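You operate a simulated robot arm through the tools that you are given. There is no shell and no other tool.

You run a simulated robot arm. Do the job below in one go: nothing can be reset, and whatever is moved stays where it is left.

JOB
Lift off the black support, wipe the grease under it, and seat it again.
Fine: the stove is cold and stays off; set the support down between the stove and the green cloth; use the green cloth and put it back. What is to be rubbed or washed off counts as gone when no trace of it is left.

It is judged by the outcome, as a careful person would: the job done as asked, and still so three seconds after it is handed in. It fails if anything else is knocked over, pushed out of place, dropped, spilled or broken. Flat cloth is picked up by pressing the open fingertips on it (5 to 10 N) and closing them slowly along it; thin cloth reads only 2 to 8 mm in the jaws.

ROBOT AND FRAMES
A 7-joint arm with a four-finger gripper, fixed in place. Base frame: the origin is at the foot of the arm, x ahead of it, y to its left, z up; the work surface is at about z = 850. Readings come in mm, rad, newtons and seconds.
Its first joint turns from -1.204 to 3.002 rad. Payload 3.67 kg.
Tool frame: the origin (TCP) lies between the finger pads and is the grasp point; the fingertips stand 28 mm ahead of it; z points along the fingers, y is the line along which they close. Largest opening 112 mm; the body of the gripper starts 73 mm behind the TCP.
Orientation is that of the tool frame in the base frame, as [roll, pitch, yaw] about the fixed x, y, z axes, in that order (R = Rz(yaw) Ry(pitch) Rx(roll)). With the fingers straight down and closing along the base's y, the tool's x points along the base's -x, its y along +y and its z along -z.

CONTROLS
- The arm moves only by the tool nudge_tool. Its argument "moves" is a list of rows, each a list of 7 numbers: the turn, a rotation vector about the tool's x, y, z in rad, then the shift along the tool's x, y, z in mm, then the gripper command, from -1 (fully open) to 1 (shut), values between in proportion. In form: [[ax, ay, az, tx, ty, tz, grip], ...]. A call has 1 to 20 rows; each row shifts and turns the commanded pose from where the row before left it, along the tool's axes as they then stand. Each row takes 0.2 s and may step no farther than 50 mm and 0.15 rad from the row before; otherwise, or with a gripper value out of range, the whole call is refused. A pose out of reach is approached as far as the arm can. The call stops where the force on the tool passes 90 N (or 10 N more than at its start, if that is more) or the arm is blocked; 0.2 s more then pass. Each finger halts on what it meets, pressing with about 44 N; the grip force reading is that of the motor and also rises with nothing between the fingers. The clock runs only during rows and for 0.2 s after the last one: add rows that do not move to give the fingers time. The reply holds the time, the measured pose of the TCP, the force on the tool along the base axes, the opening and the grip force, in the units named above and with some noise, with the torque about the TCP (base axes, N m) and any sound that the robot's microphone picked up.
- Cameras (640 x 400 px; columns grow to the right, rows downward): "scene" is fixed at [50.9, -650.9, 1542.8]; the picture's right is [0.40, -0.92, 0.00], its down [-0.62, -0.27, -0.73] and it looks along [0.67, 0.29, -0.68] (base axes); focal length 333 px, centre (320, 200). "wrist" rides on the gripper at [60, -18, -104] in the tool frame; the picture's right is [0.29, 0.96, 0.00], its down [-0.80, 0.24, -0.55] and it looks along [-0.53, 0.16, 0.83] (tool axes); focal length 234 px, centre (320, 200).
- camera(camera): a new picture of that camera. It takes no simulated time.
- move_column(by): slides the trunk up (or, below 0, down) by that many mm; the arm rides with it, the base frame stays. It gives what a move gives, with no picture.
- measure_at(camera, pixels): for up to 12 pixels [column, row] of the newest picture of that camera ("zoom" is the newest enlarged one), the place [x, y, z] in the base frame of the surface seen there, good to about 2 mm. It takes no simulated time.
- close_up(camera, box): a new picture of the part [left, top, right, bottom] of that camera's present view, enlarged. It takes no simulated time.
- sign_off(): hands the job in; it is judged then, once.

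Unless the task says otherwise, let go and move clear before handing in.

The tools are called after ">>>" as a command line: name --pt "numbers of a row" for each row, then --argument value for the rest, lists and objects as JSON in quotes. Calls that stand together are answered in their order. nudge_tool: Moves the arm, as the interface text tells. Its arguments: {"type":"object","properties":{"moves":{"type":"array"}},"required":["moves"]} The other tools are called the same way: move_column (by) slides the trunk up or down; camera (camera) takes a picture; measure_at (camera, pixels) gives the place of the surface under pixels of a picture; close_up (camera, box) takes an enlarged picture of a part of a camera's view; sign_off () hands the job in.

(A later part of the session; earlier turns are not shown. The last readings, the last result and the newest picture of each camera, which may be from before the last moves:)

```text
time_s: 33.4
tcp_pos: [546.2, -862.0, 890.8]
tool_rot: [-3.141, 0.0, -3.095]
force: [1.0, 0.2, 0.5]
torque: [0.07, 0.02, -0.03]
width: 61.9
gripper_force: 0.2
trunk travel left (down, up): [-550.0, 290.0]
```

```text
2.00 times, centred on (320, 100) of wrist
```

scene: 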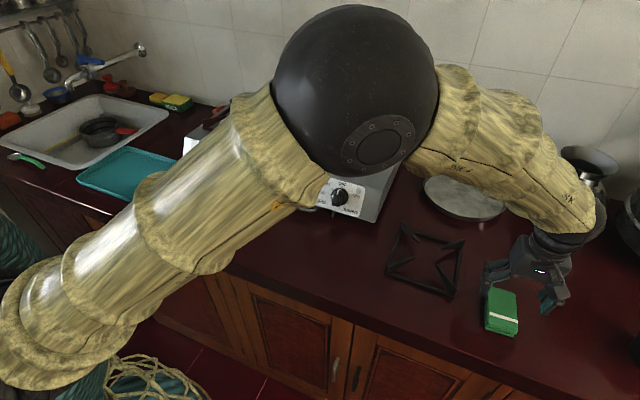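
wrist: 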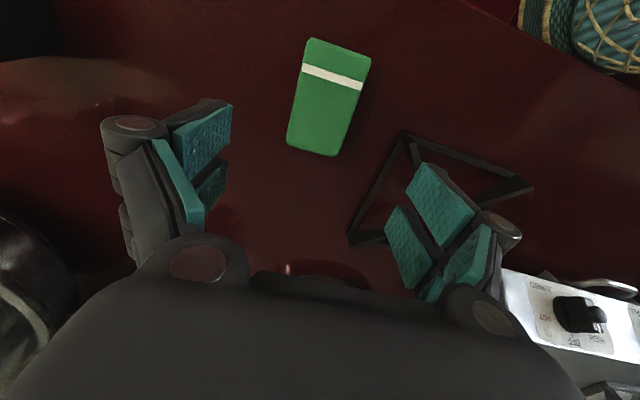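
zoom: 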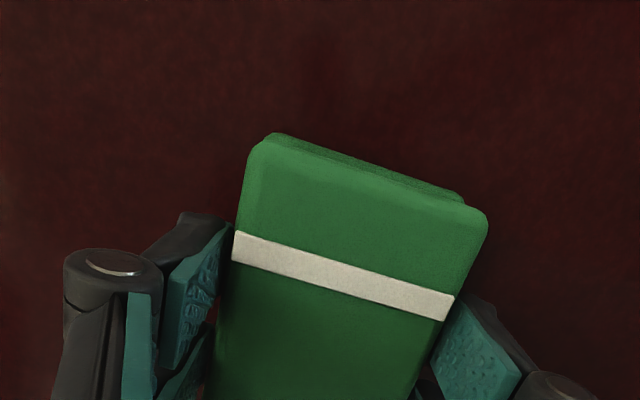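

The arm is at its reach limit here (TCP reads (546,-862,891), about 5 mm short), but the cloth lies between the pads with about 17 mm of overlap. I'll close slowly.

>>> nudge_tool --pt "0 0 0 0 0 0 -0.06" --pt "0 0 0 0 0 0 -0.02" --pt "0 0 0 0 0 0 0.02" --pt "0 0 0 0 0 0 0.06" --pt "0 0 0 0 0 0 0.1" --pt "0 0 0 0 0 0 0.1"

>>> close_up --camera "wrist" --box '[160, 0, 480, 200]'

```text
time_s: 34.8
tcp_pos: [547.5, -864.1, 889.2]
tool_rot: [-3.138, 0.003, -3.094]
force: [5.7, 2.5, 23.9]
torque: [0.05, 0.05, 0.04]
width: 59.2
gripper_force: 43.7
trunk travel left (down, up): [-550.0, 290.0]
```

```text
2.00 times, centred on (320, 100) of wrist
```

zoom: 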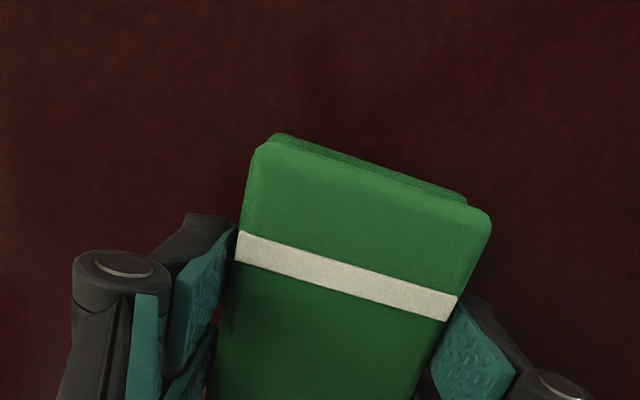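

The cloth is gripped at width 59.2 with 44 N. I'll lift it a little and check that it comes along cleanly.

>>> nudge_tool --pt "0 0 0 0 0 -4 1" --pt "0 0 0 0 0 -6 1" --pt "0 0 0 0 0 -10 1" --pt "0 0 0 0 0 -15 1" --pt "0 0 0 0 0 0 1"

>>> close_up --camera "scene" --box '[450, 220, 590, 340]'

>>> camera --camera "wrist"

```text
time_s: 36.0
tcp_pos: [547.6, -864.4, 922.2]
tool_rot: [-3.141, 0.001, -3.094]
force: [-0.7, 0.8, -1.0]
torque: [0.0, 0.0, -0.04]
width: 59.3
gripper_force: 44.5
trunk travel left (down, up): [-550.0, 290.0]
```

```text
3.33 times, centred on (520, 280) of scene
```

zoom: 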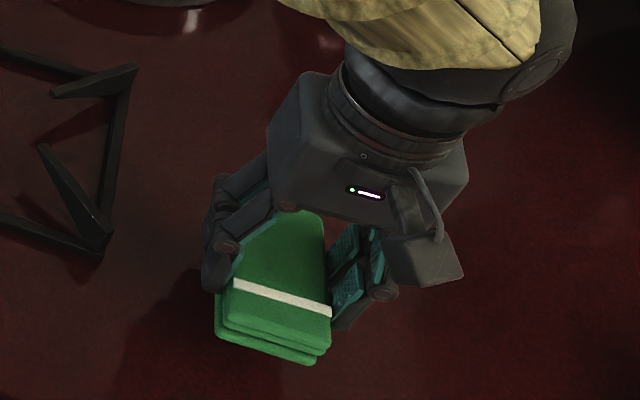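

```text
taken
```

wrist: 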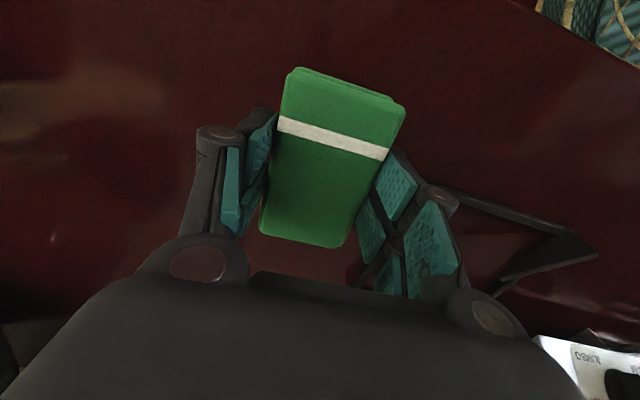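

The cloth is held firmly and level (its bottom is about 41 mm below TCP). I'll raise it well above the stove hardware and turn so its short side points at the burner.

>>> nudge_tool --pt "0 0 0 0 0 -20 1" --pt "0 0 0 0 0 -25 1" --pt "0 0 0 0 0 -25 1" --pt "0 0 0 0 0 -25 1" --pt "0 0 0 0 0 -25 1" --pt "0 0 0 0 0 -25 1" --pt "0 0 0 0 0 -10 1" --pt "0 0 0.138 0 0 0 1" --pt "0 0 0.138 0 0 0 1" --pt "0 0 0.138 0 0 0 1" --pt "0 0 0.138 0 0 0 1" --pt "0 0 0.138 0 0 0 1" --pt "0 0 0.138 0 0 0 1" --pt "0 0 0 0 0 0 1"

>>> camera --camera "scene"

```text
time_s: 39.0
tcp_pos: [547.4, -865.9, 1076.7]
tool_rot: [3.14, -0.002, 2.361]
force: [0.4, -0.1, -1.5]
torque: [0.04, -0.01, 0.01]
width: 59.3
gripper_force: 44.0
trunk travel left (down, up): [-550.0, 290.0]
```

```text
taken
```

scene: 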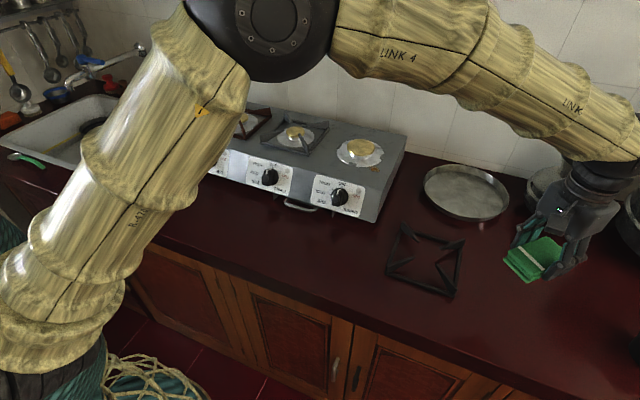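

Clear of everything. I'll carry the cloth to above the grease spot, around (798,-497).

>>> nudge_tool --pt "0 0 0 3.4 18.3 0 1" --pt "0 0 0 6.8 36.6 0 1" --pt "0 0 0 6.8 36.6 0 1" --pt "0 0 0 6.8 36.6 0 1" --pt "0 0 0 6.8 36.6 0 1" --pt "0 0 0 6.8 36.6 0 1" --pt "0 0 0 6.8 36.6 0 1" --pt "0 0 0 6.8 36.6 0 1" --pt "0 0 0 6.8 36.6 0 1" --pt "0 0 0 6.8 36.6 0 1" --pt "0 0 0 6.8 36.6 0 1" --pt "0 0 0 6.9 36.6 0 1" --pt "0 0 0 3.4 18.2 0 1" --pt "0 0 0 0 0 0 1"

>>> camera --camera "scene"

>>> camera --camera "wrist"

>>> close_up --camera "scene" --box '[310, 110, 420, 220]'

```text
time_s: 42.0
tcp_pos: [799.3, -493.6, 1078.5]
tool_rot: [-3.141, -0.001, 2.361]
force: [0.5, -0.2, -0.9]
torque: [0.05, 0.0, -0.01]
width: 59.4
gripper_force: 43.4
trunk travel left (down, up): [-550.0, 290.0]
```

```text
taken
```

scene: 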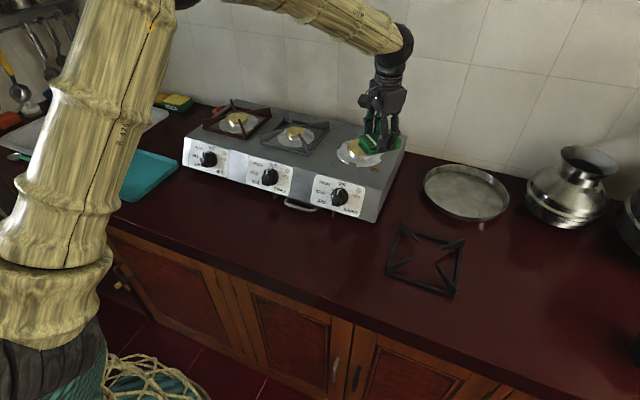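

```text
taken
```

wrist: 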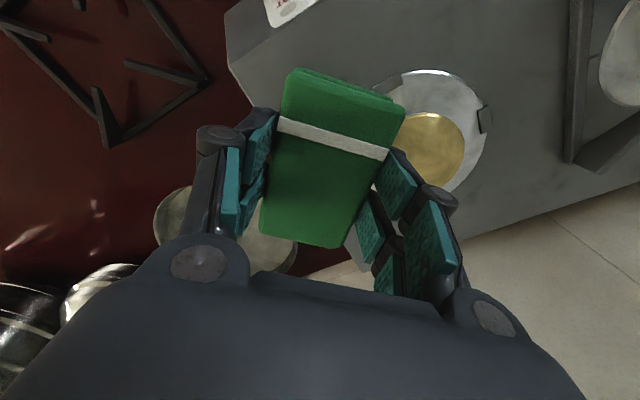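

```text
3.64 times, centred on (365, 165) of scene
```

zoom: 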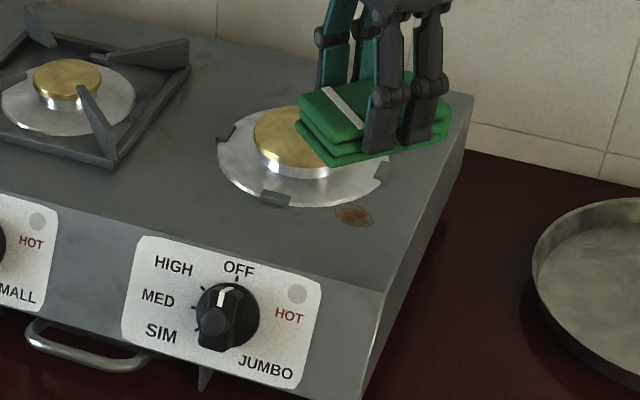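

The grease at (353,214) is clearly visible. Before pressing, I'll measure the stove top edges and the ring around it.

>>> measure_at --camera "zoom" --pixels '[[330, 270], [375, 285], [360, 250], [400, 240], [335, 205], [353, 214], [336, 208], [371, 222], [360, 205], [345, 222], [273, 198], [383, 171]]'

```text
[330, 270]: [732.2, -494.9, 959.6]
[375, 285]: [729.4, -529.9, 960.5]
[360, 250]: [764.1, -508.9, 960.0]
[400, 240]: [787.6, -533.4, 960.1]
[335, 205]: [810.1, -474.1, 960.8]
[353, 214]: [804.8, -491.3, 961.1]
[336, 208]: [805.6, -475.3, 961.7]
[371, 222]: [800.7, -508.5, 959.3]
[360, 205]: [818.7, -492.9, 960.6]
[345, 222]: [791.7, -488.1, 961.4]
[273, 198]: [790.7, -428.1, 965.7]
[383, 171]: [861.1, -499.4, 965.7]
```

The stove top is flat from x≈732 at z≈961, and the grease spans x 790–819, y -475 to -508. I'll shift 6 mm outward, away from the ring, and lower to just above the surface.

>>> nudge_tool --pt "0 0 0 0 -6 0 1" --pt "0 0 0 0 0 15 1" --pt "0 0 0 0 0 20 1" --pt "0 0 0 0 0 15 1" --pt "0 0 0 0 0 10 1" --pt "0 0 0 0 0 6 1" --pt "0 0 0 0 0 0 1"

>>> close_up --camera "scene" --box '[320, 110, 430, 210]'

>>> camera --camera "wrist"

```text
time_s: 43.6
tcp_pos: [794.0, -498.5, 1010.1]
tool_rot: [3.141, 0.001, 2.362]
force: [-0.6, -0.7, -0.4]
torque: [0.04, 0.03, -0.02]
width: 59.4
gripper_force: 44.0
trunk travel left (down, up): [-550.0, 290.0]
```

```text
4.00 times, centred on (375, 160) of scene
```

zoom: 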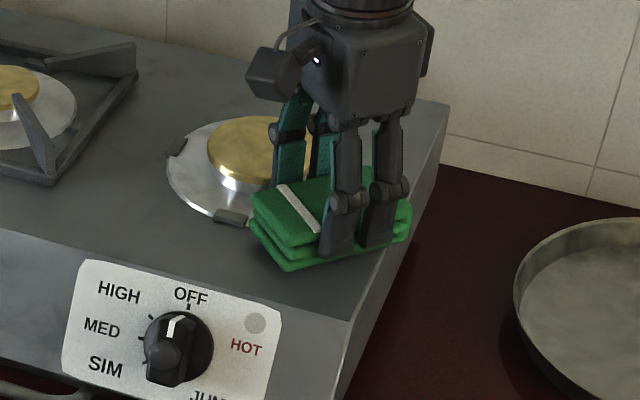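

```text
taken
```

wrist: 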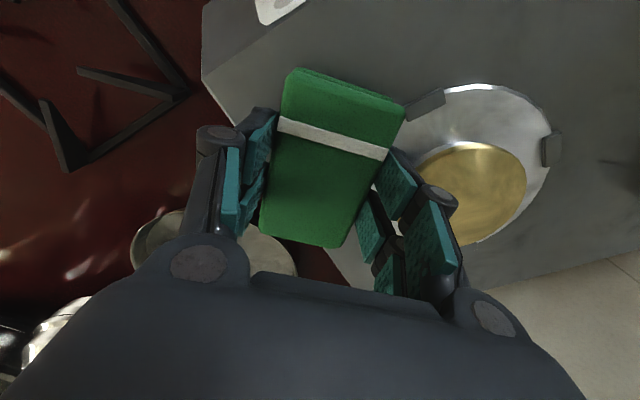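

The pad is just above the surface and clear of the ring. I'll lower slowly to contact.

>>> nudge_tool --pt "0 0 0 0 0 2 1" --pt "0 0 0 0 0 2 1" --pt "0 0 0 0 0 1 1" --pt "0 0 0 0 0 1 1" --pt "0 0 0 0 0 0 1"

```text
time_s: 44.8
tcp_pos: [794.9, -498.0, 1005.1]
tool_rot: [-3.141, -0.001, 2.363]
force: [0.5, 0.3, -0.4]
torque: [0.03, -0.01, -0.01]
width: 59.3
gripper_force: 43.7
trunk travel left (down, up): [-550.0, 290.0]
```

>>> nudge_tool --pt "0 0 0 0 0 1 1" --pt "0 0 0 0 0 1 1" --pt "0 0 0 0 0 0 1"

```text
time_s: 45.6
tcp_pos: [794.3, -498.6, 1002.6]
tool_rot: [-3.141, 0.001, 2.361]
force: [-0.3, 0.1, -0.1]
torque: [0.0, -0.01, 0.0]
width: 59.3
gripper_force: 44.1
trunk travel left (down, up): [-550.0, 290.0]
```

>>> nudge_tool --pt "0 0 0 0 0 1 1" --pt "0 0 0 0 0 0 1"

```text
time_s: 46.2
tcp_pos: [794.3, -498.5, 1002.2]
tool_rot: [-3.141, -0.001, 2.362]
force: [0.5, -0.6, 2.2]
torque: [-0.1, -0.03, 0.0]
width: 59.1
gripper_force: 44.4
trunk travel left (down, up): [-550.0, 290.0]
```

Contact has started (+2.2 N). I'll press slightly more for a rubbing force.

>>> nudge_tool --pt "0 0 0 0 0 0.7 1" --pt "0 0 0 0 0 0 1"

```text
time_s: 46.8
tcp_pos: [793.1, -498.7, 1001.4]
tool_rot: [3.142, 0.0, 2.362]
force: [3.3, -0.6, 6.7]
torque: [-0.18, 0.01, 0.06]
width: 59.3
gripper_force: 44.1
trunk travel left (down, up): [-550.0, 290.0]
```

About 7 N of pressure. Now I'll rub back and forth across the grease.

>>> nudge_tool --pt "0 0 0 7 0 0 1" --pt "0 0 0 7 0 0 1" --pt "0 0 0 6 0 0 1" --pt "0 0 0 -7 0 0 1" --pt "0 0 0 -7 0 0 1" --pt "0 0 0 -7 0 0 1" --pt "0 0 0 -7 0 0 1" --pt "0 0 0 -7 0 0 1" --pt "0 0 0 -5 0 0 1" --pt "0 0 0 7 0 0 1" --pt "0 0 0 7 0 0 1" --pt "0 0 0 6 0 0 1" --pt "0 0 0 0 -4 0 1" --pt "0 0 0 0 4 0 1"

>>> close_up --camera "scene" --box '[320, 110, 430, 210]'

```text
time_s: 49.8
tcp_pos: [793.2, -498.8, 1002.4]
tool_rot: [-3.141, 0.0, 2.359]
force: [-2.6, -2.2, 7.5]
torque: [-0.13, 0.12, 0.03]
width: 59.5
gripper_force: 44.1
trunk travel left (down, up): [-550.0, 290.0]
```

```text
4.00 times, centred on (375, 160) of scene
```

zoom: 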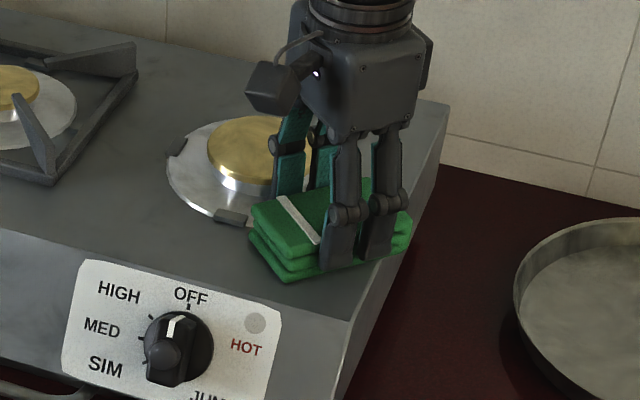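

The pad stays flat with about 7.5 N of contact. I'll do one more round of strokes, then lift to inspect.

>>> nudge_tool --pt "0 0 0 7 2 0 1" --pt "0 0 0 7 0 0 1" --pt "0 0 0 4 0 0 1" --pt "0 0 0 -7 0 0 1" --pt "0 0 0 -7 0 0 1" --pt "0 0 0 -7 0 0 1" --pt "0 0 0 -7 0 0 1" --pt "0 0 0 -7 -4 0 1" --pt "0 0 0 7 0 0 1" --pt "0 0 0 7 0 0 1" --pt "0 0 0 3 2 0 1" --pt "0 0 0 0 0 -5 1" --pt "0 0 0 0 0 -15 1" --pt "0 0 0 0 -10 -20 1" --pt "0 0 0 20 -30 -20 1" --pt "0 0 0 20 -30 0 1" --pt "0 0 0 0 0 0 1"

>>> close_up --camera "scene" --box '[320, 110, 430, 210]'

>>> camera --camera "wrist"

```text
time_s: 53.4
tcp_pos: [717.1, -523.0, 1061.2]
tool_rot: [3.141, 0.0, 2.362]
force: [0.7, 0.7, -0.7]
torque: [-0.03, 0.03, 0.0]
width: 59.2
gripper_force: 44.2
trunk travel left (down, up): [-550.0, 290.0]
```

```text
4.00 times, centred on (375, 160) of scene
```

zoom: 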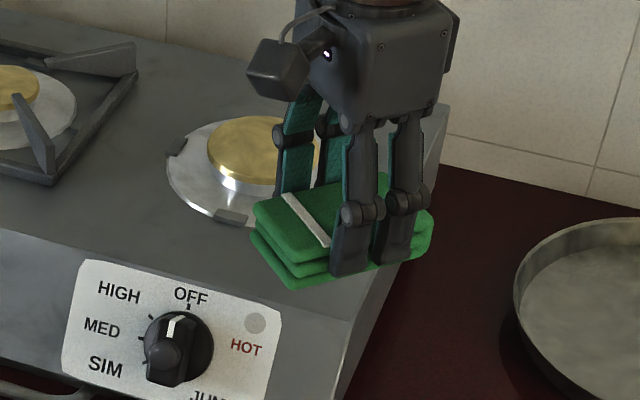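

```text
taken
```

wrist: 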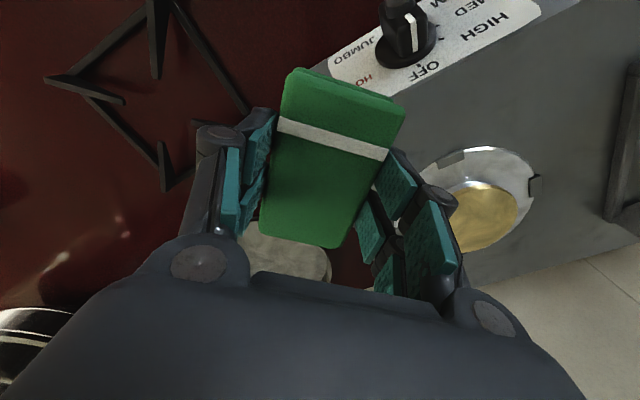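

The held cloth blocks both views. I'll move it sideways to (717,-623) to uncover the spot.

>>> nudge_tool --pt "0 0 0 -23 -24 -10 1" --pt "0 0 0 -23 -24 -10 1" --pt "0 0 0 -24 -23 -10 1" --pt "0 0 0 0 0 0 1"

>>> close_up --camera "scene" --box '[330, 130, 410, 190]'

>>> camera --camera "wrist"

```text
time_s: 54.4
tcp_pos: [717.0, -619.8, 1094.3]
tool_rot: [-3.141, -0.001, 2.362]
force: [-0.9, 0.3, 0.1]
torque: [-0.03, -0.02, -0.04]
width: 59.1
gripper_force: 44.2
trunk travel left (down, up): [-550.0, 290.0]
```

```text
6.67 times, centred on (370, 160) of scene
```

zoom: 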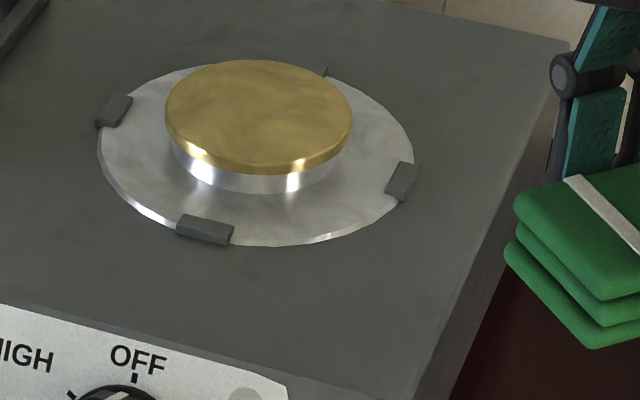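

```text
taken
```

wrist: 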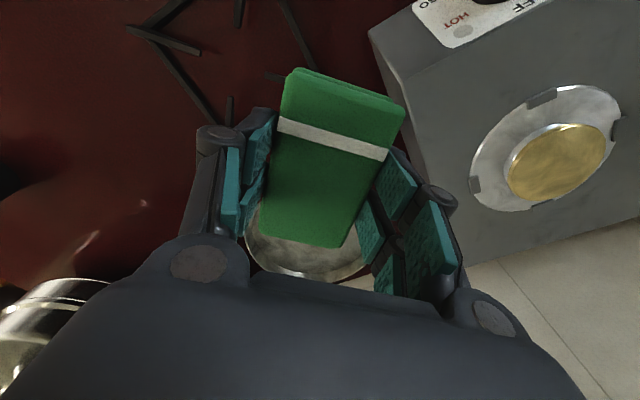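

The spot appears gone. I'll zoom in tightly from both cameras to look for faint residue, and check the other places under the support.

>>> close_up --camera "scene" --box '[355, 155, 395, 185]'

>>> close_up --camera "wrist" --box '[370, 40, 640, 260]'

>>> close_up --camera "wrist" --box '[410, 90, 550, 190]'

```text
13.33 times, centred on (375, 170) of scene
```

zoom: 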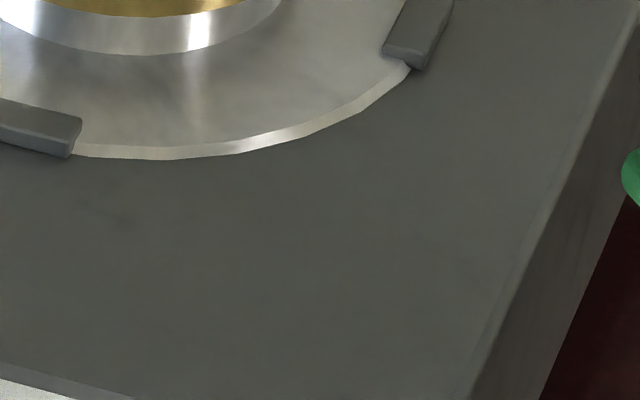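

```text
1.82 times, centred on (505, 150) of wrist
```

zoom: 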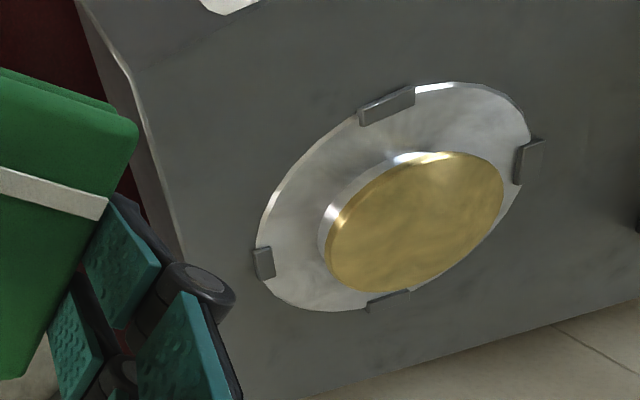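

```text
4.00 times, centred on (480, 140) of wrist
```

zoom: 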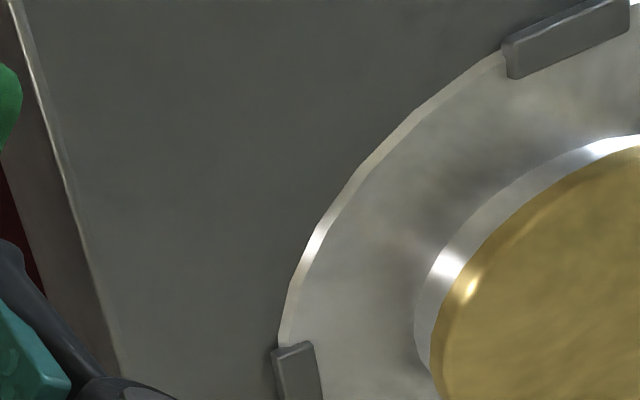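

No trace of grease is left, and there are no other marks under where the support sits. Now I'll take the cloth back to above its original place and turn it back.

>>> nudge_tool --pt "0 0 0 -3.3 -18.4 0 1" --pt "0 0 0 -6.6 -36.9 0 1" --pt "0 0 0 -6.6 -36.9 0 1" --pt "0 0 0 -6.6 -36.9 0 1" --pt "0 0 0 -6.6 -36.9 0 1" --pt "0 0 0 -6.6 -36.9 0 1" --pt "0 0 0 -6.6 -36.9 0 1" --pt "0 0 0 -6.6 -36.9 0 1" --pt "0 0 0 -3.3 -18.4 0 1" --pt "0 0 -0.138 0 0 0 1" --pt "0 0 -0.138 0 0 0 1" --pt "0 0 -0.138 0 0 0 1" --pt "0 0 -0.138 0 0 0 1" --pt "0 0 -0.138 0 0 0 1" --pt "0 0 -0.138 0 0 0 1" --pt "0 0 0 0 0 0 1"

>>> camera --camera "scene"

```text
time_s: 57.8
tcp_pos: [548.0, -869.6, 1089.7]
tool_rot: [3.14, -0.001, -3.093]
force: [0.5, -0.8, -0.2]
torque: [-0.01, 0.0, 0.01]
width: 59.1
gripper_force: 43.9
trunk travel left (down, up): [-550.0, 290.0]
```

```text
taken
```

scene: 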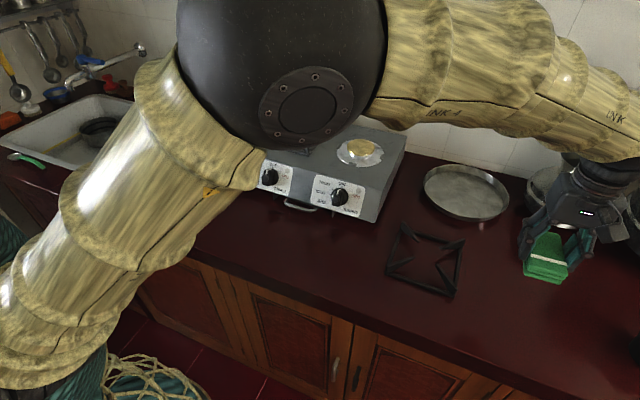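

Above the original spot with the right orientation. I'll lower to about 11 mm above the counter.

>>> nudge_tool --pt "0 0 0 0 0 15 1" --pt "0 0 0 0 0 25 1" --pt "0 0 0 0 0 25 1" --pt "0 0 0 0 0 25 1" --pt "0 0 0 0 0 25 1" --pt "0 0 0 0 0 25 1" --pt "0 0 0 0 0 20 1" --pt "0 0 0 0 0 15 1" --pt "0 0 0 0 0 10 1" --pt "0 0 0 0 0 5 1" --pt "0 0 0 0 0 0 1"

>>> close_up --camera "scene" --box '[450, 220, 590, 340]'

```text
time_s: 60.2
tcp_pos: [547.7, -868.1, 898.6]
tool_rot: [3.141, 0.001, -3.092]
force: [-0.4, 0.6, 0.2]
torque: [0.0, 0.04, -0.02]
width: 59.2
gripper_force: 44.5
trunk travel left (down, up): [-550.0, 290.0]
```

```text
3.33 times, centred on (520, 280) of scene
```

zoom: 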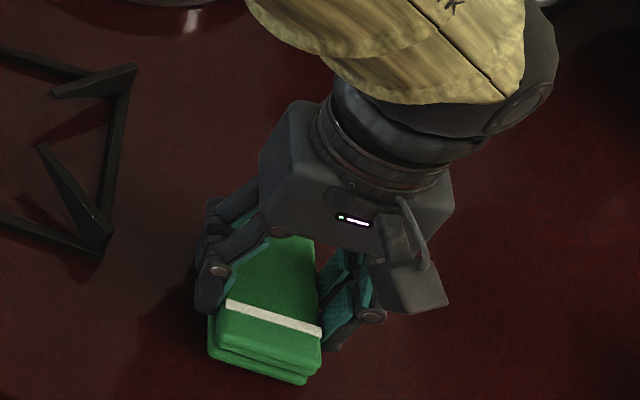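

Position reads (547.7,-868.1,898.6). I'll lower the last few mm slowly to contact.

>>> nudge_tool --pt "0 0 0 0 0 3 1" --pt "0 0 0 0 0 2 1" --pt "0 0 0 0 0 1 1" --pt "0 0 0 0 0 1 1" --pt "0 0 0 0 0 0 1"

```text
time_s: 61.4
tcp_pos: [547.6, -869.8, 892.8]
tool_rot: [3.138, 0.0, -3.094]
force: [0.1, 0.1, -0.2]
torque: [0.0, 0.02, 0.02]
width: 59.0
gripper_force: 44.1
trunk travel left (down, up): [-550.0, 290.0]
```

>>> nudge_tool --pt "0 0 0 0 0 1 1" --pt "0 0 0 0 0 1 1" --pt "0 0 0 0 0 0 1"

```text
time_s: 62.2
tcp_pos: [546.7, -865.5, 892.0]
tool_rot: [3.141, -0.001, -3.094]
force: [-0.2, -0.1, -0.3]
torque: [-0.02, 0.03, -0.02]
width: 59.1
gripper_force: 43.8
trunk travel left (down, up): [-550.0, 290.0]
```

>>> nudge_tool --pt "0 0 0 0 0 1 1" --pt "0 0 0 0 0 1 1" --pt "0 0 0 0 0 0 1"

```text
time_s: 63.0
tcp_pos: [547.2, -867.3, 890.3]
tool_rot: [-3.141, 0.0, -3.091]
force: [-0.7, 1.0, 2.7]
torque: [0.03, -0.16, 0.11]
width: 59.3
gripper_force: 43.8
trunk travel left (down, up): [-550.0, 290.0]
```

Contact at +2.7 N, with the cloth at (547,-867). I'll open gently and then rise straight up.

>>> nudge_tool --pt "0 0 0 0 0 0.5 1" --pt "0 0 0 0 0 0 -0.1" --pt "0 0 0 0 0 0 -0.2" --pt "0 0 0 0 0 0 -0.4" --pt "0 0 0 0 0 0 -0.7" --pt "0 0 0 0 0 0 -0.8" --pt "0 0 0 0 0 -10 -0.8" --pt "0 0 0 0 0 -30 -0.8" --pt "0 0 0 0 0 -40 -0.8" --pt "0 0 0 0 0 -40 -0.8" --pt "0 0 0 0 0 0 -0.8"

>>> camera --camera "scene"

>>> close_up --camera "scene" --box '[460, 270, 540, 350]'

```text
time_s: 65.4
tcp_pos: [550.7, -869.2, 1012.0]
tool_rot: [3.141, -0.001, -3.092]
force: [0.6, -0.9, -0.6]
torque: [0.05, -0.01, 0.01]
width: 100.8
gripper_force: 0.1
trunk travel left (down, up): [-550.0, 290.0]
```

```text
taken
```

scene: 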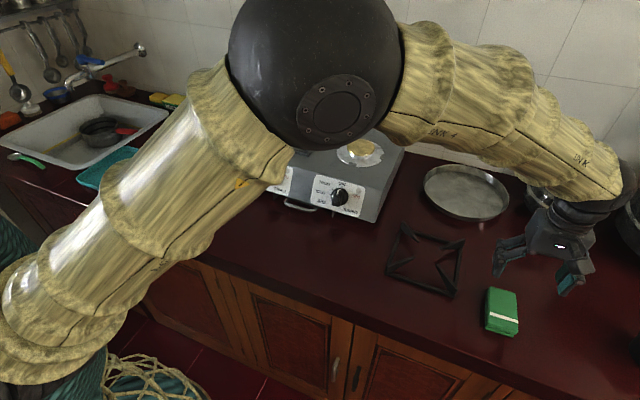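

```text
5.00 times, centred on (500, 310) of scene
```

zoom: 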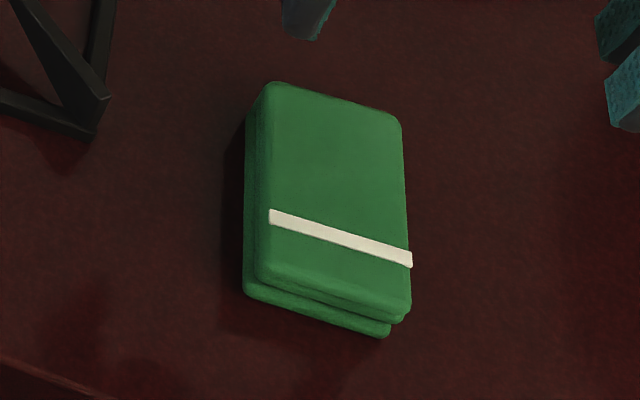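

The cloth is back where it was: the outline pixels match the first picture and the stripe sits at (340,238). Now I'll return to above the support and set the yaw back to 2.3545.

>>> nudge_tool --pt "0 0 0 -7.1 38.4 0 -0.8" --pt "0 0 0 -7.1 38.4 0 -0.6" --pt "0 0 0 -7.1 38.4 0 -0.4" --pt "0 0 0 -7.1 38.4 0 -0.2" --pt "0 0 0 -7.1 38.4 0 0" --pt "0 0 0 -7.1 38.4 0 0" --pt "0 0 0.1395 0 0 0 0" --pt "0 0 0.1395 0 0 0 0" --pt "0 0 0.1395 0 0 0 0" --pt "0 0 0.1395 0 0 0 0" --pt "0 0 0.1395 0 0 0 0" --pt "0 0 0.1395 0 0 0 0" --pt "0 0 0 0 0 0 0"

>>> camera --camera "wrist"

>>> close_up --camera "scene" --box '[370, 200, 480, 310]'

```text
time_s: 68.2
tcp_pos: [578.1, -635.0, 1009.0]
tool_rot: [3.141, -0.001, 2.351]
force: [-0.1, 0.6, -1.4]
torque: [0.02, -0.04, -0.03]
width: 56.0
gripper_force: 0.0
trunk travel left (down, up): [-550.0, 290.0]
```

```text
taken
```

wrist: 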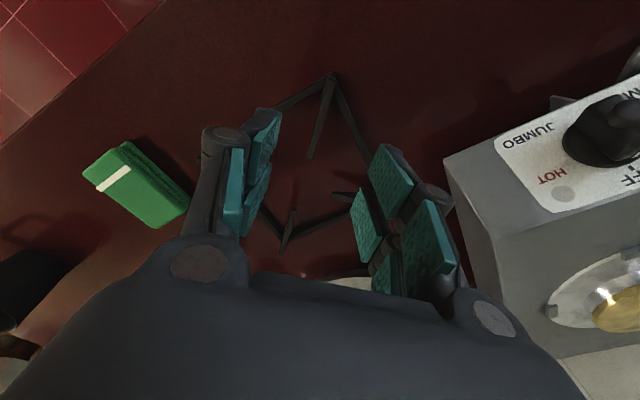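

```text
3.64 times, centred on (425, 255) of scene
```

zoom: 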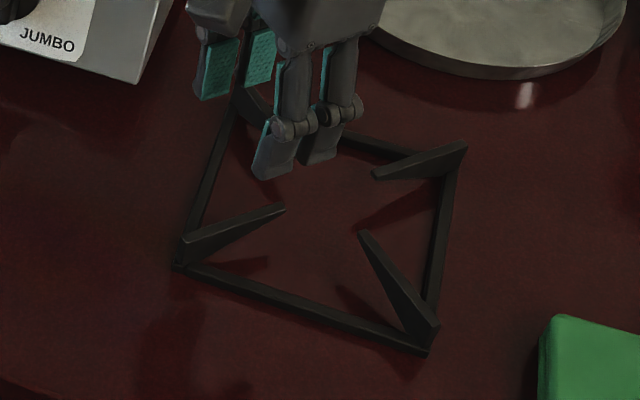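

The support sits undisturbed. I'll measure the front-left prong (outer (182,245), tip (283,208)) to align the grip exactly as before.

>>> measure_at --camera "zoom" --pixels '[[184, 240], [282, 208], [235, 222], [434, 325], [364, 235], [463, 150], [378, 174], [178, 262], [428, 350]]'

>>> close_up --camera "wrist" --box '[260, 60, 400, 180]'

```text
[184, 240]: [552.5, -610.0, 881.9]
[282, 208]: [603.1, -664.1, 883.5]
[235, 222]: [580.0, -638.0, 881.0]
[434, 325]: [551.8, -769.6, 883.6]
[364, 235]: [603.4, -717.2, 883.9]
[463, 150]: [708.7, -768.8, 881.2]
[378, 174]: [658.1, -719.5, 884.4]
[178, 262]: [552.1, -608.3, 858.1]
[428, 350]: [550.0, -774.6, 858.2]
```

```text
3.33 times, centred on (330, 120) of wrist
```

zoom: 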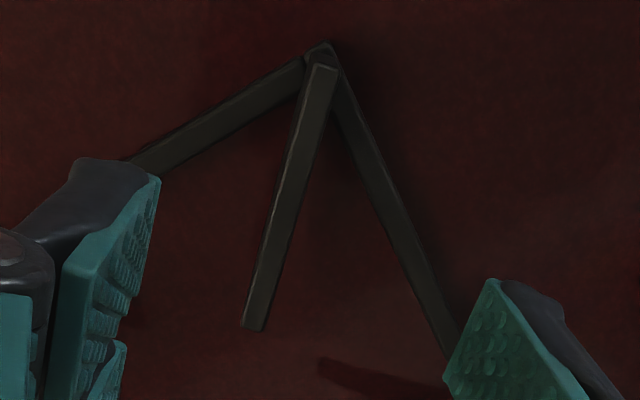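

>>> measure_at --camera "zoom" --pixels '[[254, 322], [262, 323], [325, 70], [318, 72], [285, 200], [292, 205], [322, 48], [300, 150]]'

```text
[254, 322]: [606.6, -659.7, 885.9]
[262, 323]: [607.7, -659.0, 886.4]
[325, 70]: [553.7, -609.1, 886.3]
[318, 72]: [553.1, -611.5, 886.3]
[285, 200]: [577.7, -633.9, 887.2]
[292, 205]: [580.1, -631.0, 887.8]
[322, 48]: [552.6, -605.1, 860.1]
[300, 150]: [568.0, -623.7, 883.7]
```

The prong lies along x+y≈-55, so the original grip point now corresponds to TCP (582,-637). I'll correct and descend with the fingers about 50 mm apart.

>>> nudge_tool --pt "0 0 0 -4.2 1.3 0 0.1" --pt "0 0 0 0 0 20 0.1" --pt "0 0 0 0 0 25 0.1" --pt "0 0 0 0 0 25 0.1" --pt "0 0 0 0 0 20 0.1" --pt "0 0 0 0 0 12 0.1" --pt "0 0 0 0 0 8 0.1" --pt "0 0 0 0 0 0 0.1"

>>> close_up --camera "scene" --box '[370, 200, 480, 310]'

>>> camera --camera "wrist"

```text
time_s: 70.0
tcp_pos: [582.3, -635.5, 900.4]
tool_rot: [3.14, 0.001, 2.353]
force: [0.6, -0.5, 0.2]
torque: [0.03, -0.01, 0.03]
width: 50.5
gripper_force: 0.1
trunk travel left (down, up): [-550.0, 290.0]
```

```text
3.64 times, centred on (425, 255) of scene
```

zoom: 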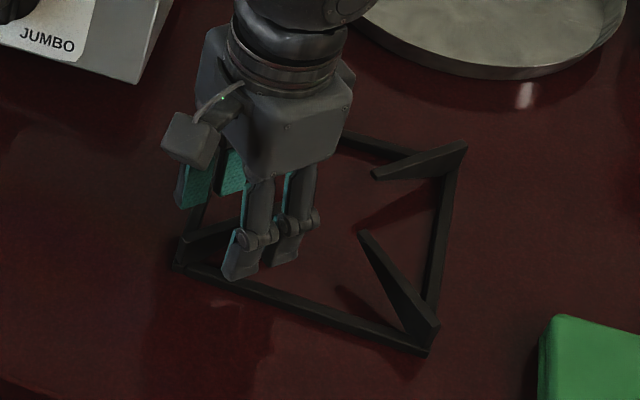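

```text
taken
```

wrist: 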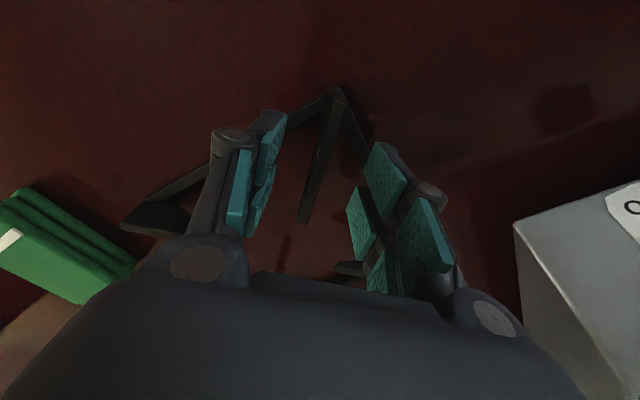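

The fingers flank the prong in the same arrangement as the first time. I'll lower 6.5 mm more and close slowly.

>>> nudge_tool --pt "0 0 0 0 0 4 0.1" --pt "0 0 0 0 0 2.5 0.1" --pt "0 0 0 0 0 0 0.3" --pt "0 0 0 0 0 0 0.5" --pt "0 0 0 0 0 0 0.65" --pt "0 0 0 0 0 0 0.75" --pt "0 0 0 0 0 0 0.82" --pt "0 0 0 0 0 0 0.9" --pt "0 0 0 0 0 0 1" --pt "0 0 0 0 0 0 1"

>>> close_up --camera "scene" --box '[370, 200, 480, 310]'

```text
time_s: 72.2
tcp_pos: [581.7, -635.4, 892.7]
tool_rot: [3.141, 0.001, 2.353]
force: [-1.0, -0.5, 0.0]
torque: [-0.12, -0.11, -0.2]
width: 8.0
gripper_force: 44.8
trunk travel left (down, up): [-550.0, 290.0]
```

```text
3.64 times, centred on (425, 255) of scene
```

zoom: 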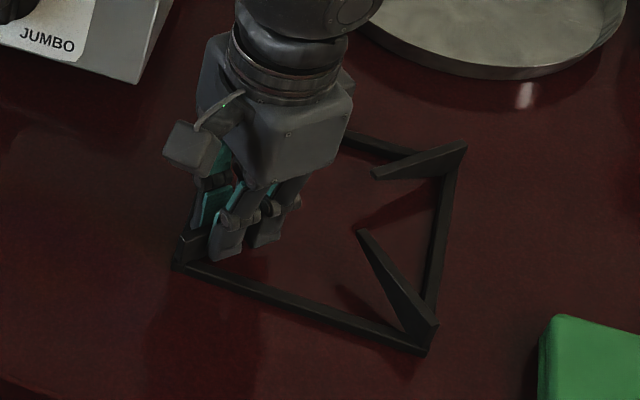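

Gripped at width 8.0 with 44.8 N. I'll lift it about 173 mm, slowly at first.

>>> nudge_tool --pt "0 0 0 0 0 -2 1" --pt "0 0 0 0 0 -3 1" --pt "0 0 0 0 0 -5 1" --pt "0 0 0 0 0 -10 1" --pt "0 0 0 0 0 -18 1" --pt "0 0 0 0 0 -20 1" --pt "0 0 0 0 0 -20 1" --pt "0 0 0 0 0 -20 1" --pt "0 0 0 0 0 -20 1" --pt "0 0 0 0 0 -20 1" --pt "0 0 0 0 0 -20 1" --pt "0 0 0 0 0 -15 1" --pt "0 0 0 0 0 0 1"

>>> camera --camera "scene"

```text
time_s: 75.0
tcp_pos: [582.6, -637.8, 1066.3]
tool_rot: [-3.14, -0.001, 2.353]
force: [0.0, -1.2, -4.0]
torque: [0.21, 0.21, 0.02]
width: 7.7
gripper_force: 44.0
trunk travel left (down, up): [-550.0, 290.0]
```

```text
taken
```

scene: 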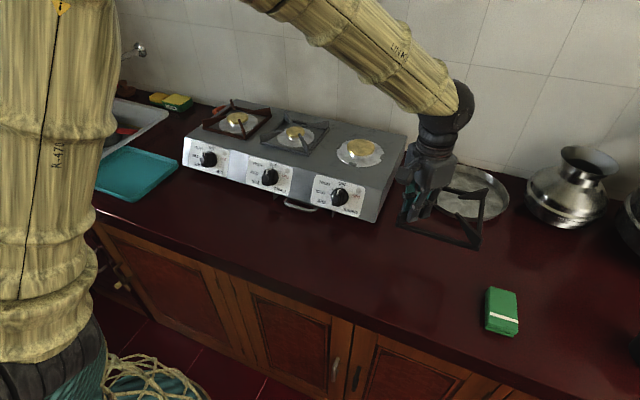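

Lifted level and in the same pose as on the way out. I'll carry it back along the same path to above the burner.

>>> nudge_tool --pt "0 0 0 0.9 13 0 1" --pt "0 0 0 1.4 25 0 1" --pt "0 0 0 1.4 25 0 1" --pt "0 0 0 1.4 25 0 1" --pt "0 0 0 1.4 25 0 1" --pt "0 0 0 1.4 25 0 1" --pt "0 0 0 1.4 25 0 1" --pt "0 0 0 1.4 25 0 1" --pt "0 0 0 1.4 25 0 1" --pt "0 0 0 1.4 25 0 1" --pt "0 0 0 1.4 25 0 1" --pt "0 0 0 1.4 25 0 1" --pt "0 0 0 1.4 25 0 1" --pt "0 0 0 1.4 25 0 1" --pt "0 0 0 0.7 12 0 1" --pt "0 0 0 0 0 0 1"

>>> close_up --camera "scene" --box '[300, 95, 420, 195]'

>>> camera --camera "wrist"

```text
time_s: 78.4
tcp_pos: [814.8, -377.3, 1066.1]
tool_rot: [-3.141, -0.004, 2.351]
force: [-0.2, -0.9, -3.5]
torque: [0.19, 0.21, 0.01]
width: 7.9
gripper_force: 43.7
trunk travel left (down, up): [-550.0, 290.0]
```

```text
4.00 times, centred on (360, 145) of scene
```

zoom: 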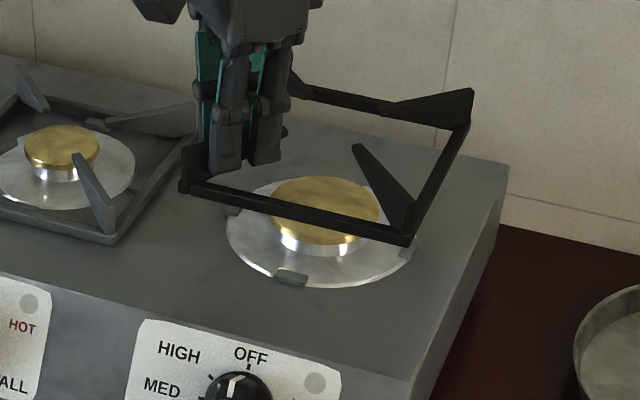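

```text
taken
```

wrist: 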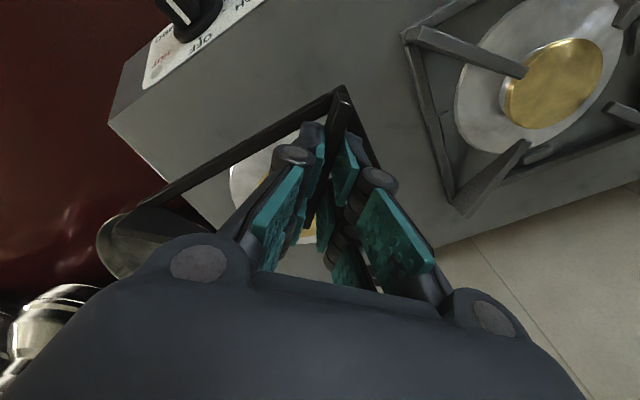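

Compared with the earlier in-air picture, the frame corners are about 3–4 zoom pixels further right: (181,190) against (178,187), and (407,243) against (403,243). That puts the support about 3 mm too far towards -y, so I'll correct by roughly (+0.8,+3.3) mm and compare again.

>>> nudge_tool --pt "0 0 0 1.8 2.9 0 1" --pt "0 0 0 0 0 0 1"

>>> close_up --camera "scene" --box '[300, 95, 420, 195]'

>>> measure_at --camera "zoom" --pixels '[[400, 238], [190, 187], [460, 128], [467, 92], [300, 212], [290, 275], [405, 250], [235, 210], [352, 147], [250, 201], [430, 185]]'

```text
time_s: 79.0
tcp_pos: [818.0, -372.3, 1066.5]
tool_rot: [3.141, -0.003, 2.354]
force: [-0.7, 0.8, -4.1]
torque: [0.16, 0.2, 0.04]
width: 7.8
gripper_force: 43.9
trunk travel left (down, up): [-550.0, 290.0]
```

```text
4.00 times, centred on (360, 145) of scene
```

zoom: 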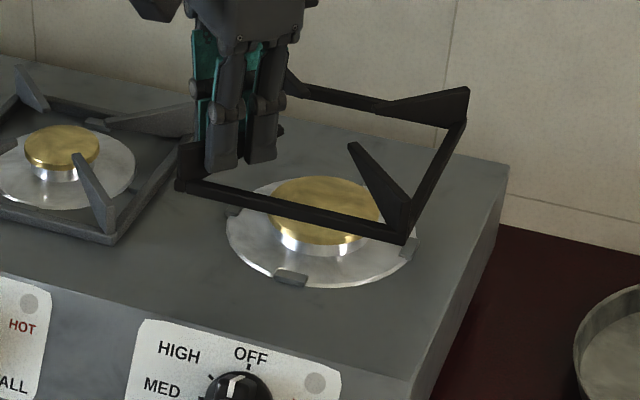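

```text
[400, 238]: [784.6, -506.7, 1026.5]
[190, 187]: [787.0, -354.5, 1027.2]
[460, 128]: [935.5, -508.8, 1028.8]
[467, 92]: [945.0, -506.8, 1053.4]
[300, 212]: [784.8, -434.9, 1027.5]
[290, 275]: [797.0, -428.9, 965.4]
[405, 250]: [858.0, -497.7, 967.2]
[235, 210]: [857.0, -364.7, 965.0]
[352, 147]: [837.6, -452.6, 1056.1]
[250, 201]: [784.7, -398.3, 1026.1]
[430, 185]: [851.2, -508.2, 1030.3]
```

The corners now match the earlier in-air picture closely. I'll lower to about 11 mm above the seat, just over the locating tabs, and check alignment with high zoom.

>>> nudge_tool --pt "0 0 0 0 0 8 1" --pt "0 0 0 0 0 14 1" --pt "0 0 0 0 0 14 1" --pt "0 0 0 0 0 9 1" --pt "0 0 0 0 0 5 1" --pt "0 0 0 0 0 0 1"

>>> close_up --camera "scene" --box '[300, 100, 400, 180]'

>>> close_up --camera "scene" --box '[320, 135, 390, 180]'

```text
time_s: 80.4
tcp_pos: [818.1, -372.2, 1016.5]
tool_rot: [3.141, -0.001, 2.353]
force: [0.0, 0.1, -4.1]
torque: [0.19, 0.17, 0.0]
width: 8.3
gripper_force: 44.5
trunk travel left (down, up): [-550.0, 290.0]
```

```text
5.00 times, centred on (350, 140) of scene
```

zoom: 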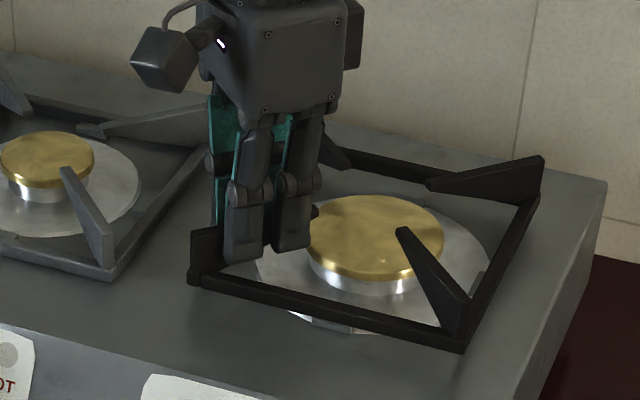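

```text
8.89 times, centred on (355, 158) of scene
```

zoom: 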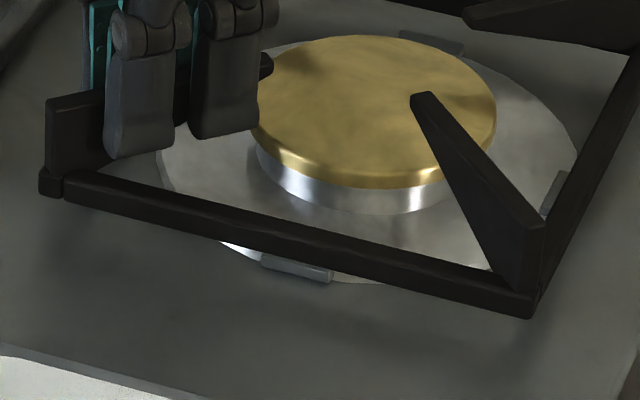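

I'd like a precise check of the frame's centring against the burner tabs. I'll measure several frame points and burner points in the same zoomed picture.

>>> measure_at --camera "zoom" --pixels '[[300, 233], [400, 262], [200, 207], [420, 98], [538, 226], [590, 195], [608, 165], [300, 266], [552, 190], [262, 115], [492, 115], [375, 40]]'

>>> close_up --camera "scene" --box '[345, 115, 405, 180]'

>>> close_up --camera "wrist" --box '[120, 60, 400, 250]'

```text
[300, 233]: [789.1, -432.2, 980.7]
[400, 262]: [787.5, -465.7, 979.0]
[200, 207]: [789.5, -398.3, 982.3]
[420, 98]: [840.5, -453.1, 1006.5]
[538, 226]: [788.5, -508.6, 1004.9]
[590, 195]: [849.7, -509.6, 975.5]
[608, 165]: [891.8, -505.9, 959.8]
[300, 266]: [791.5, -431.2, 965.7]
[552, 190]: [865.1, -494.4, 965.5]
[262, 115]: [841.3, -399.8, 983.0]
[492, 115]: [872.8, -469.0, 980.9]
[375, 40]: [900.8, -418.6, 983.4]
```

```text
6.15 times, centred on (375, 148) of scene
```

zoom: 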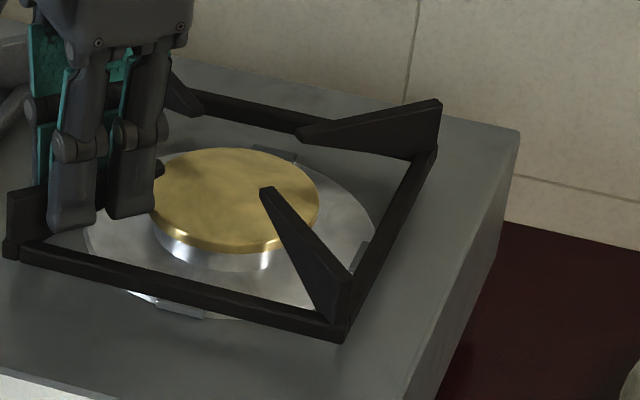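

```text
2.11 times, centred on (260, 155) of wrist
```

zoom: 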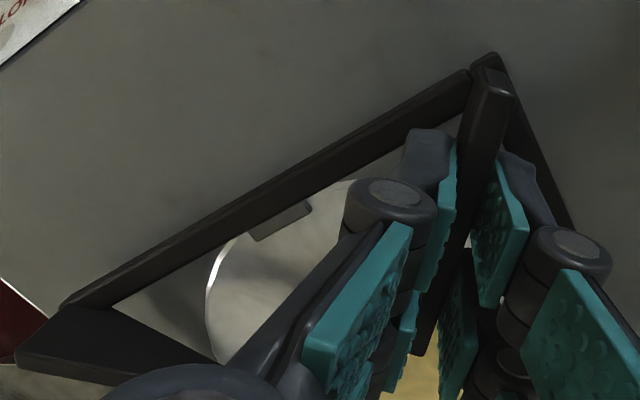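

>>> measure_at --camera "zoom" --pixels '[[267, 190], [302, 134], [160, 170], [438, 106], [347, 278], [200, 106], [180, 306], [362, 250], [275, 153], [318, 190], [152, 210], [230, 150]]'

```text
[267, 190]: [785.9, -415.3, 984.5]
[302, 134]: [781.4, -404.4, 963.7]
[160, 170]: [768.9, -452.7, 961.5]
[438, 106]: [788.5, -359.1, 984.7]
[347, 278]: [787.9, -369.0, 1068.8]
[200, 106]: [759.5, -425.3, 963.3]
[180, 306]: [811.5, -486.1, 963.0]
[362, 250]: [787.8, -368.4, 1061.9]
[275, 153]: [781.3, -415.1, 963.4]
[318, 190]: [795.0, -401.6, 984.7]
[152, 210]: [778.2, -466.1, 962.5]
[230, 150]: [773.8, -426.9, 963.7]
```

Those pixels referred to the wrist zoom. I'll retake the scene zoom and measure the prong tips and outer ends there.

>>> close_up --camera "scene" --box '[345, 115, 405, 180]'

>>> measure_at --camera "zoom" --pixels '[[267, 190], [302, 134], [162, 168], [438, 106], [347, 278], [200, 106], [180, 308], [362, 252], [275, 153], [318, 190], [152, 210], [230, 150]]'

```text
6.15 times, centred on (375, 148) of scene
```

zoom: 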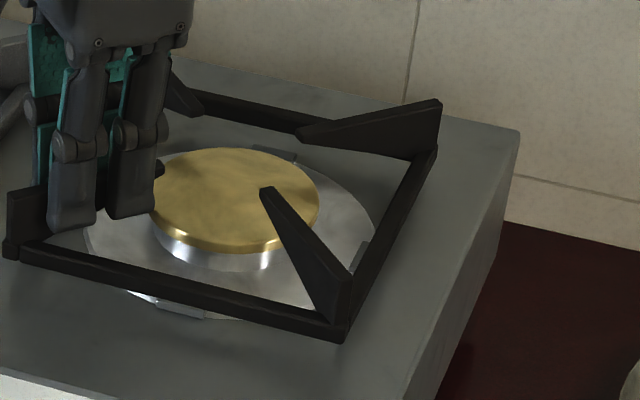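

```text
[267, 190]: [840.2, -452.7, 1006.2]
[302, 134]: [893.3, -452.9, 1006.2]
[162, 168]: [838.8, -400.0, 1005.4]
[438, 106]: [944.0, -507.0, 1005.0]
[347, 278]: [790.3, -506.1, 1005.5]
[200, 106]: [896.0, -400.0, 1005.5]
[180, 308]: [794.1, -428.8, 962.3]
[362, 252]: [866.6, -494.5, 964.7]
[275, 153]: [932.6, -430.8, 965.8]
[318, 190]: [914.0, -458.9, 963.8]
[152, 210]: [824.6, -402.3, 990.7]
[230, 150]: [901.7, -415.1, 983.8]
```

The tip centre is now at (867.1,-426.4), while the burner/tab centre (and the original seat) is about (863.4,-429.6). I over-corrected, so I'll move (-3.6,-3.1) mm and re-measure.

>>> nudge_tool --pt "0 0 0 0.3 -4.7 0 1" --pt "0 0 0 0 0 0 1"

>>> close_up --camera "scene" --box '[345, 115, 405, 180]'

```text
time_s: 81.0
tcp_pos: [813.4, -376.9, 1015.4]
tool_rot: [3.14, -0.002, 2.354]
force: [0.5, 0.8, -4.5]
torque: [0.16, 0.22, -0.01]
width: 7.9
gripper_force: 44.1
trunk travel left (down, up): [-550.0, 290.0]
```

```text
6.15 times, centred on (375, 148) of scene
```

zoom: 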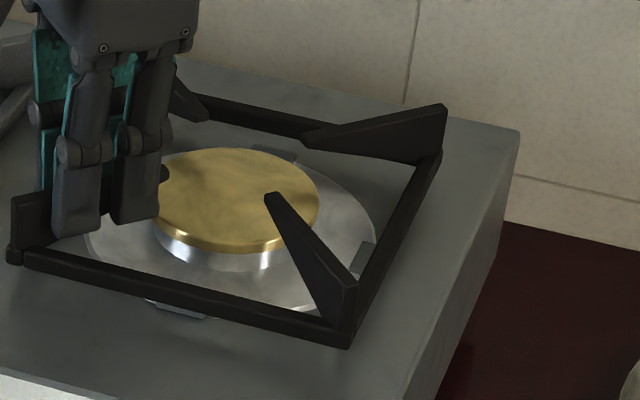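

>>> measure_at --camera "zoom" --pixels '[[271, 196], [306, 139], [167, 174], [442, 112], [352, 285], [204, 111], [180, 308], [365, 252], [275, 153], [268, 200], [310, 140], [348, 290]]'

```text
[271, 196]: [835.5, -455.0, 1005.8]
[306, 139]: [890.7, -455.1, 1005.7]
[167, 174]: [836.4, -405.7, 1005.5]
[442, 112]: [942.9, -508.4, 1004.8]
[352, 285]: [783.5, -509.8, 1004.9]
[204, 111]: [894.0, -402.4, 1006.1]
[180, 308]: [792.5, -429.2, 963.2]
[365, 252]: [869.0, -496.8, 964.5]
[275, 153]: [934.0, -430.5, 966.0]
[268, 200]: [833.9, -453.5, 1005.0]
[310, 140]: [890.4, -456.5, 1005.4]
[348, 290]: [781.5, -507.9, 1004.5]
```

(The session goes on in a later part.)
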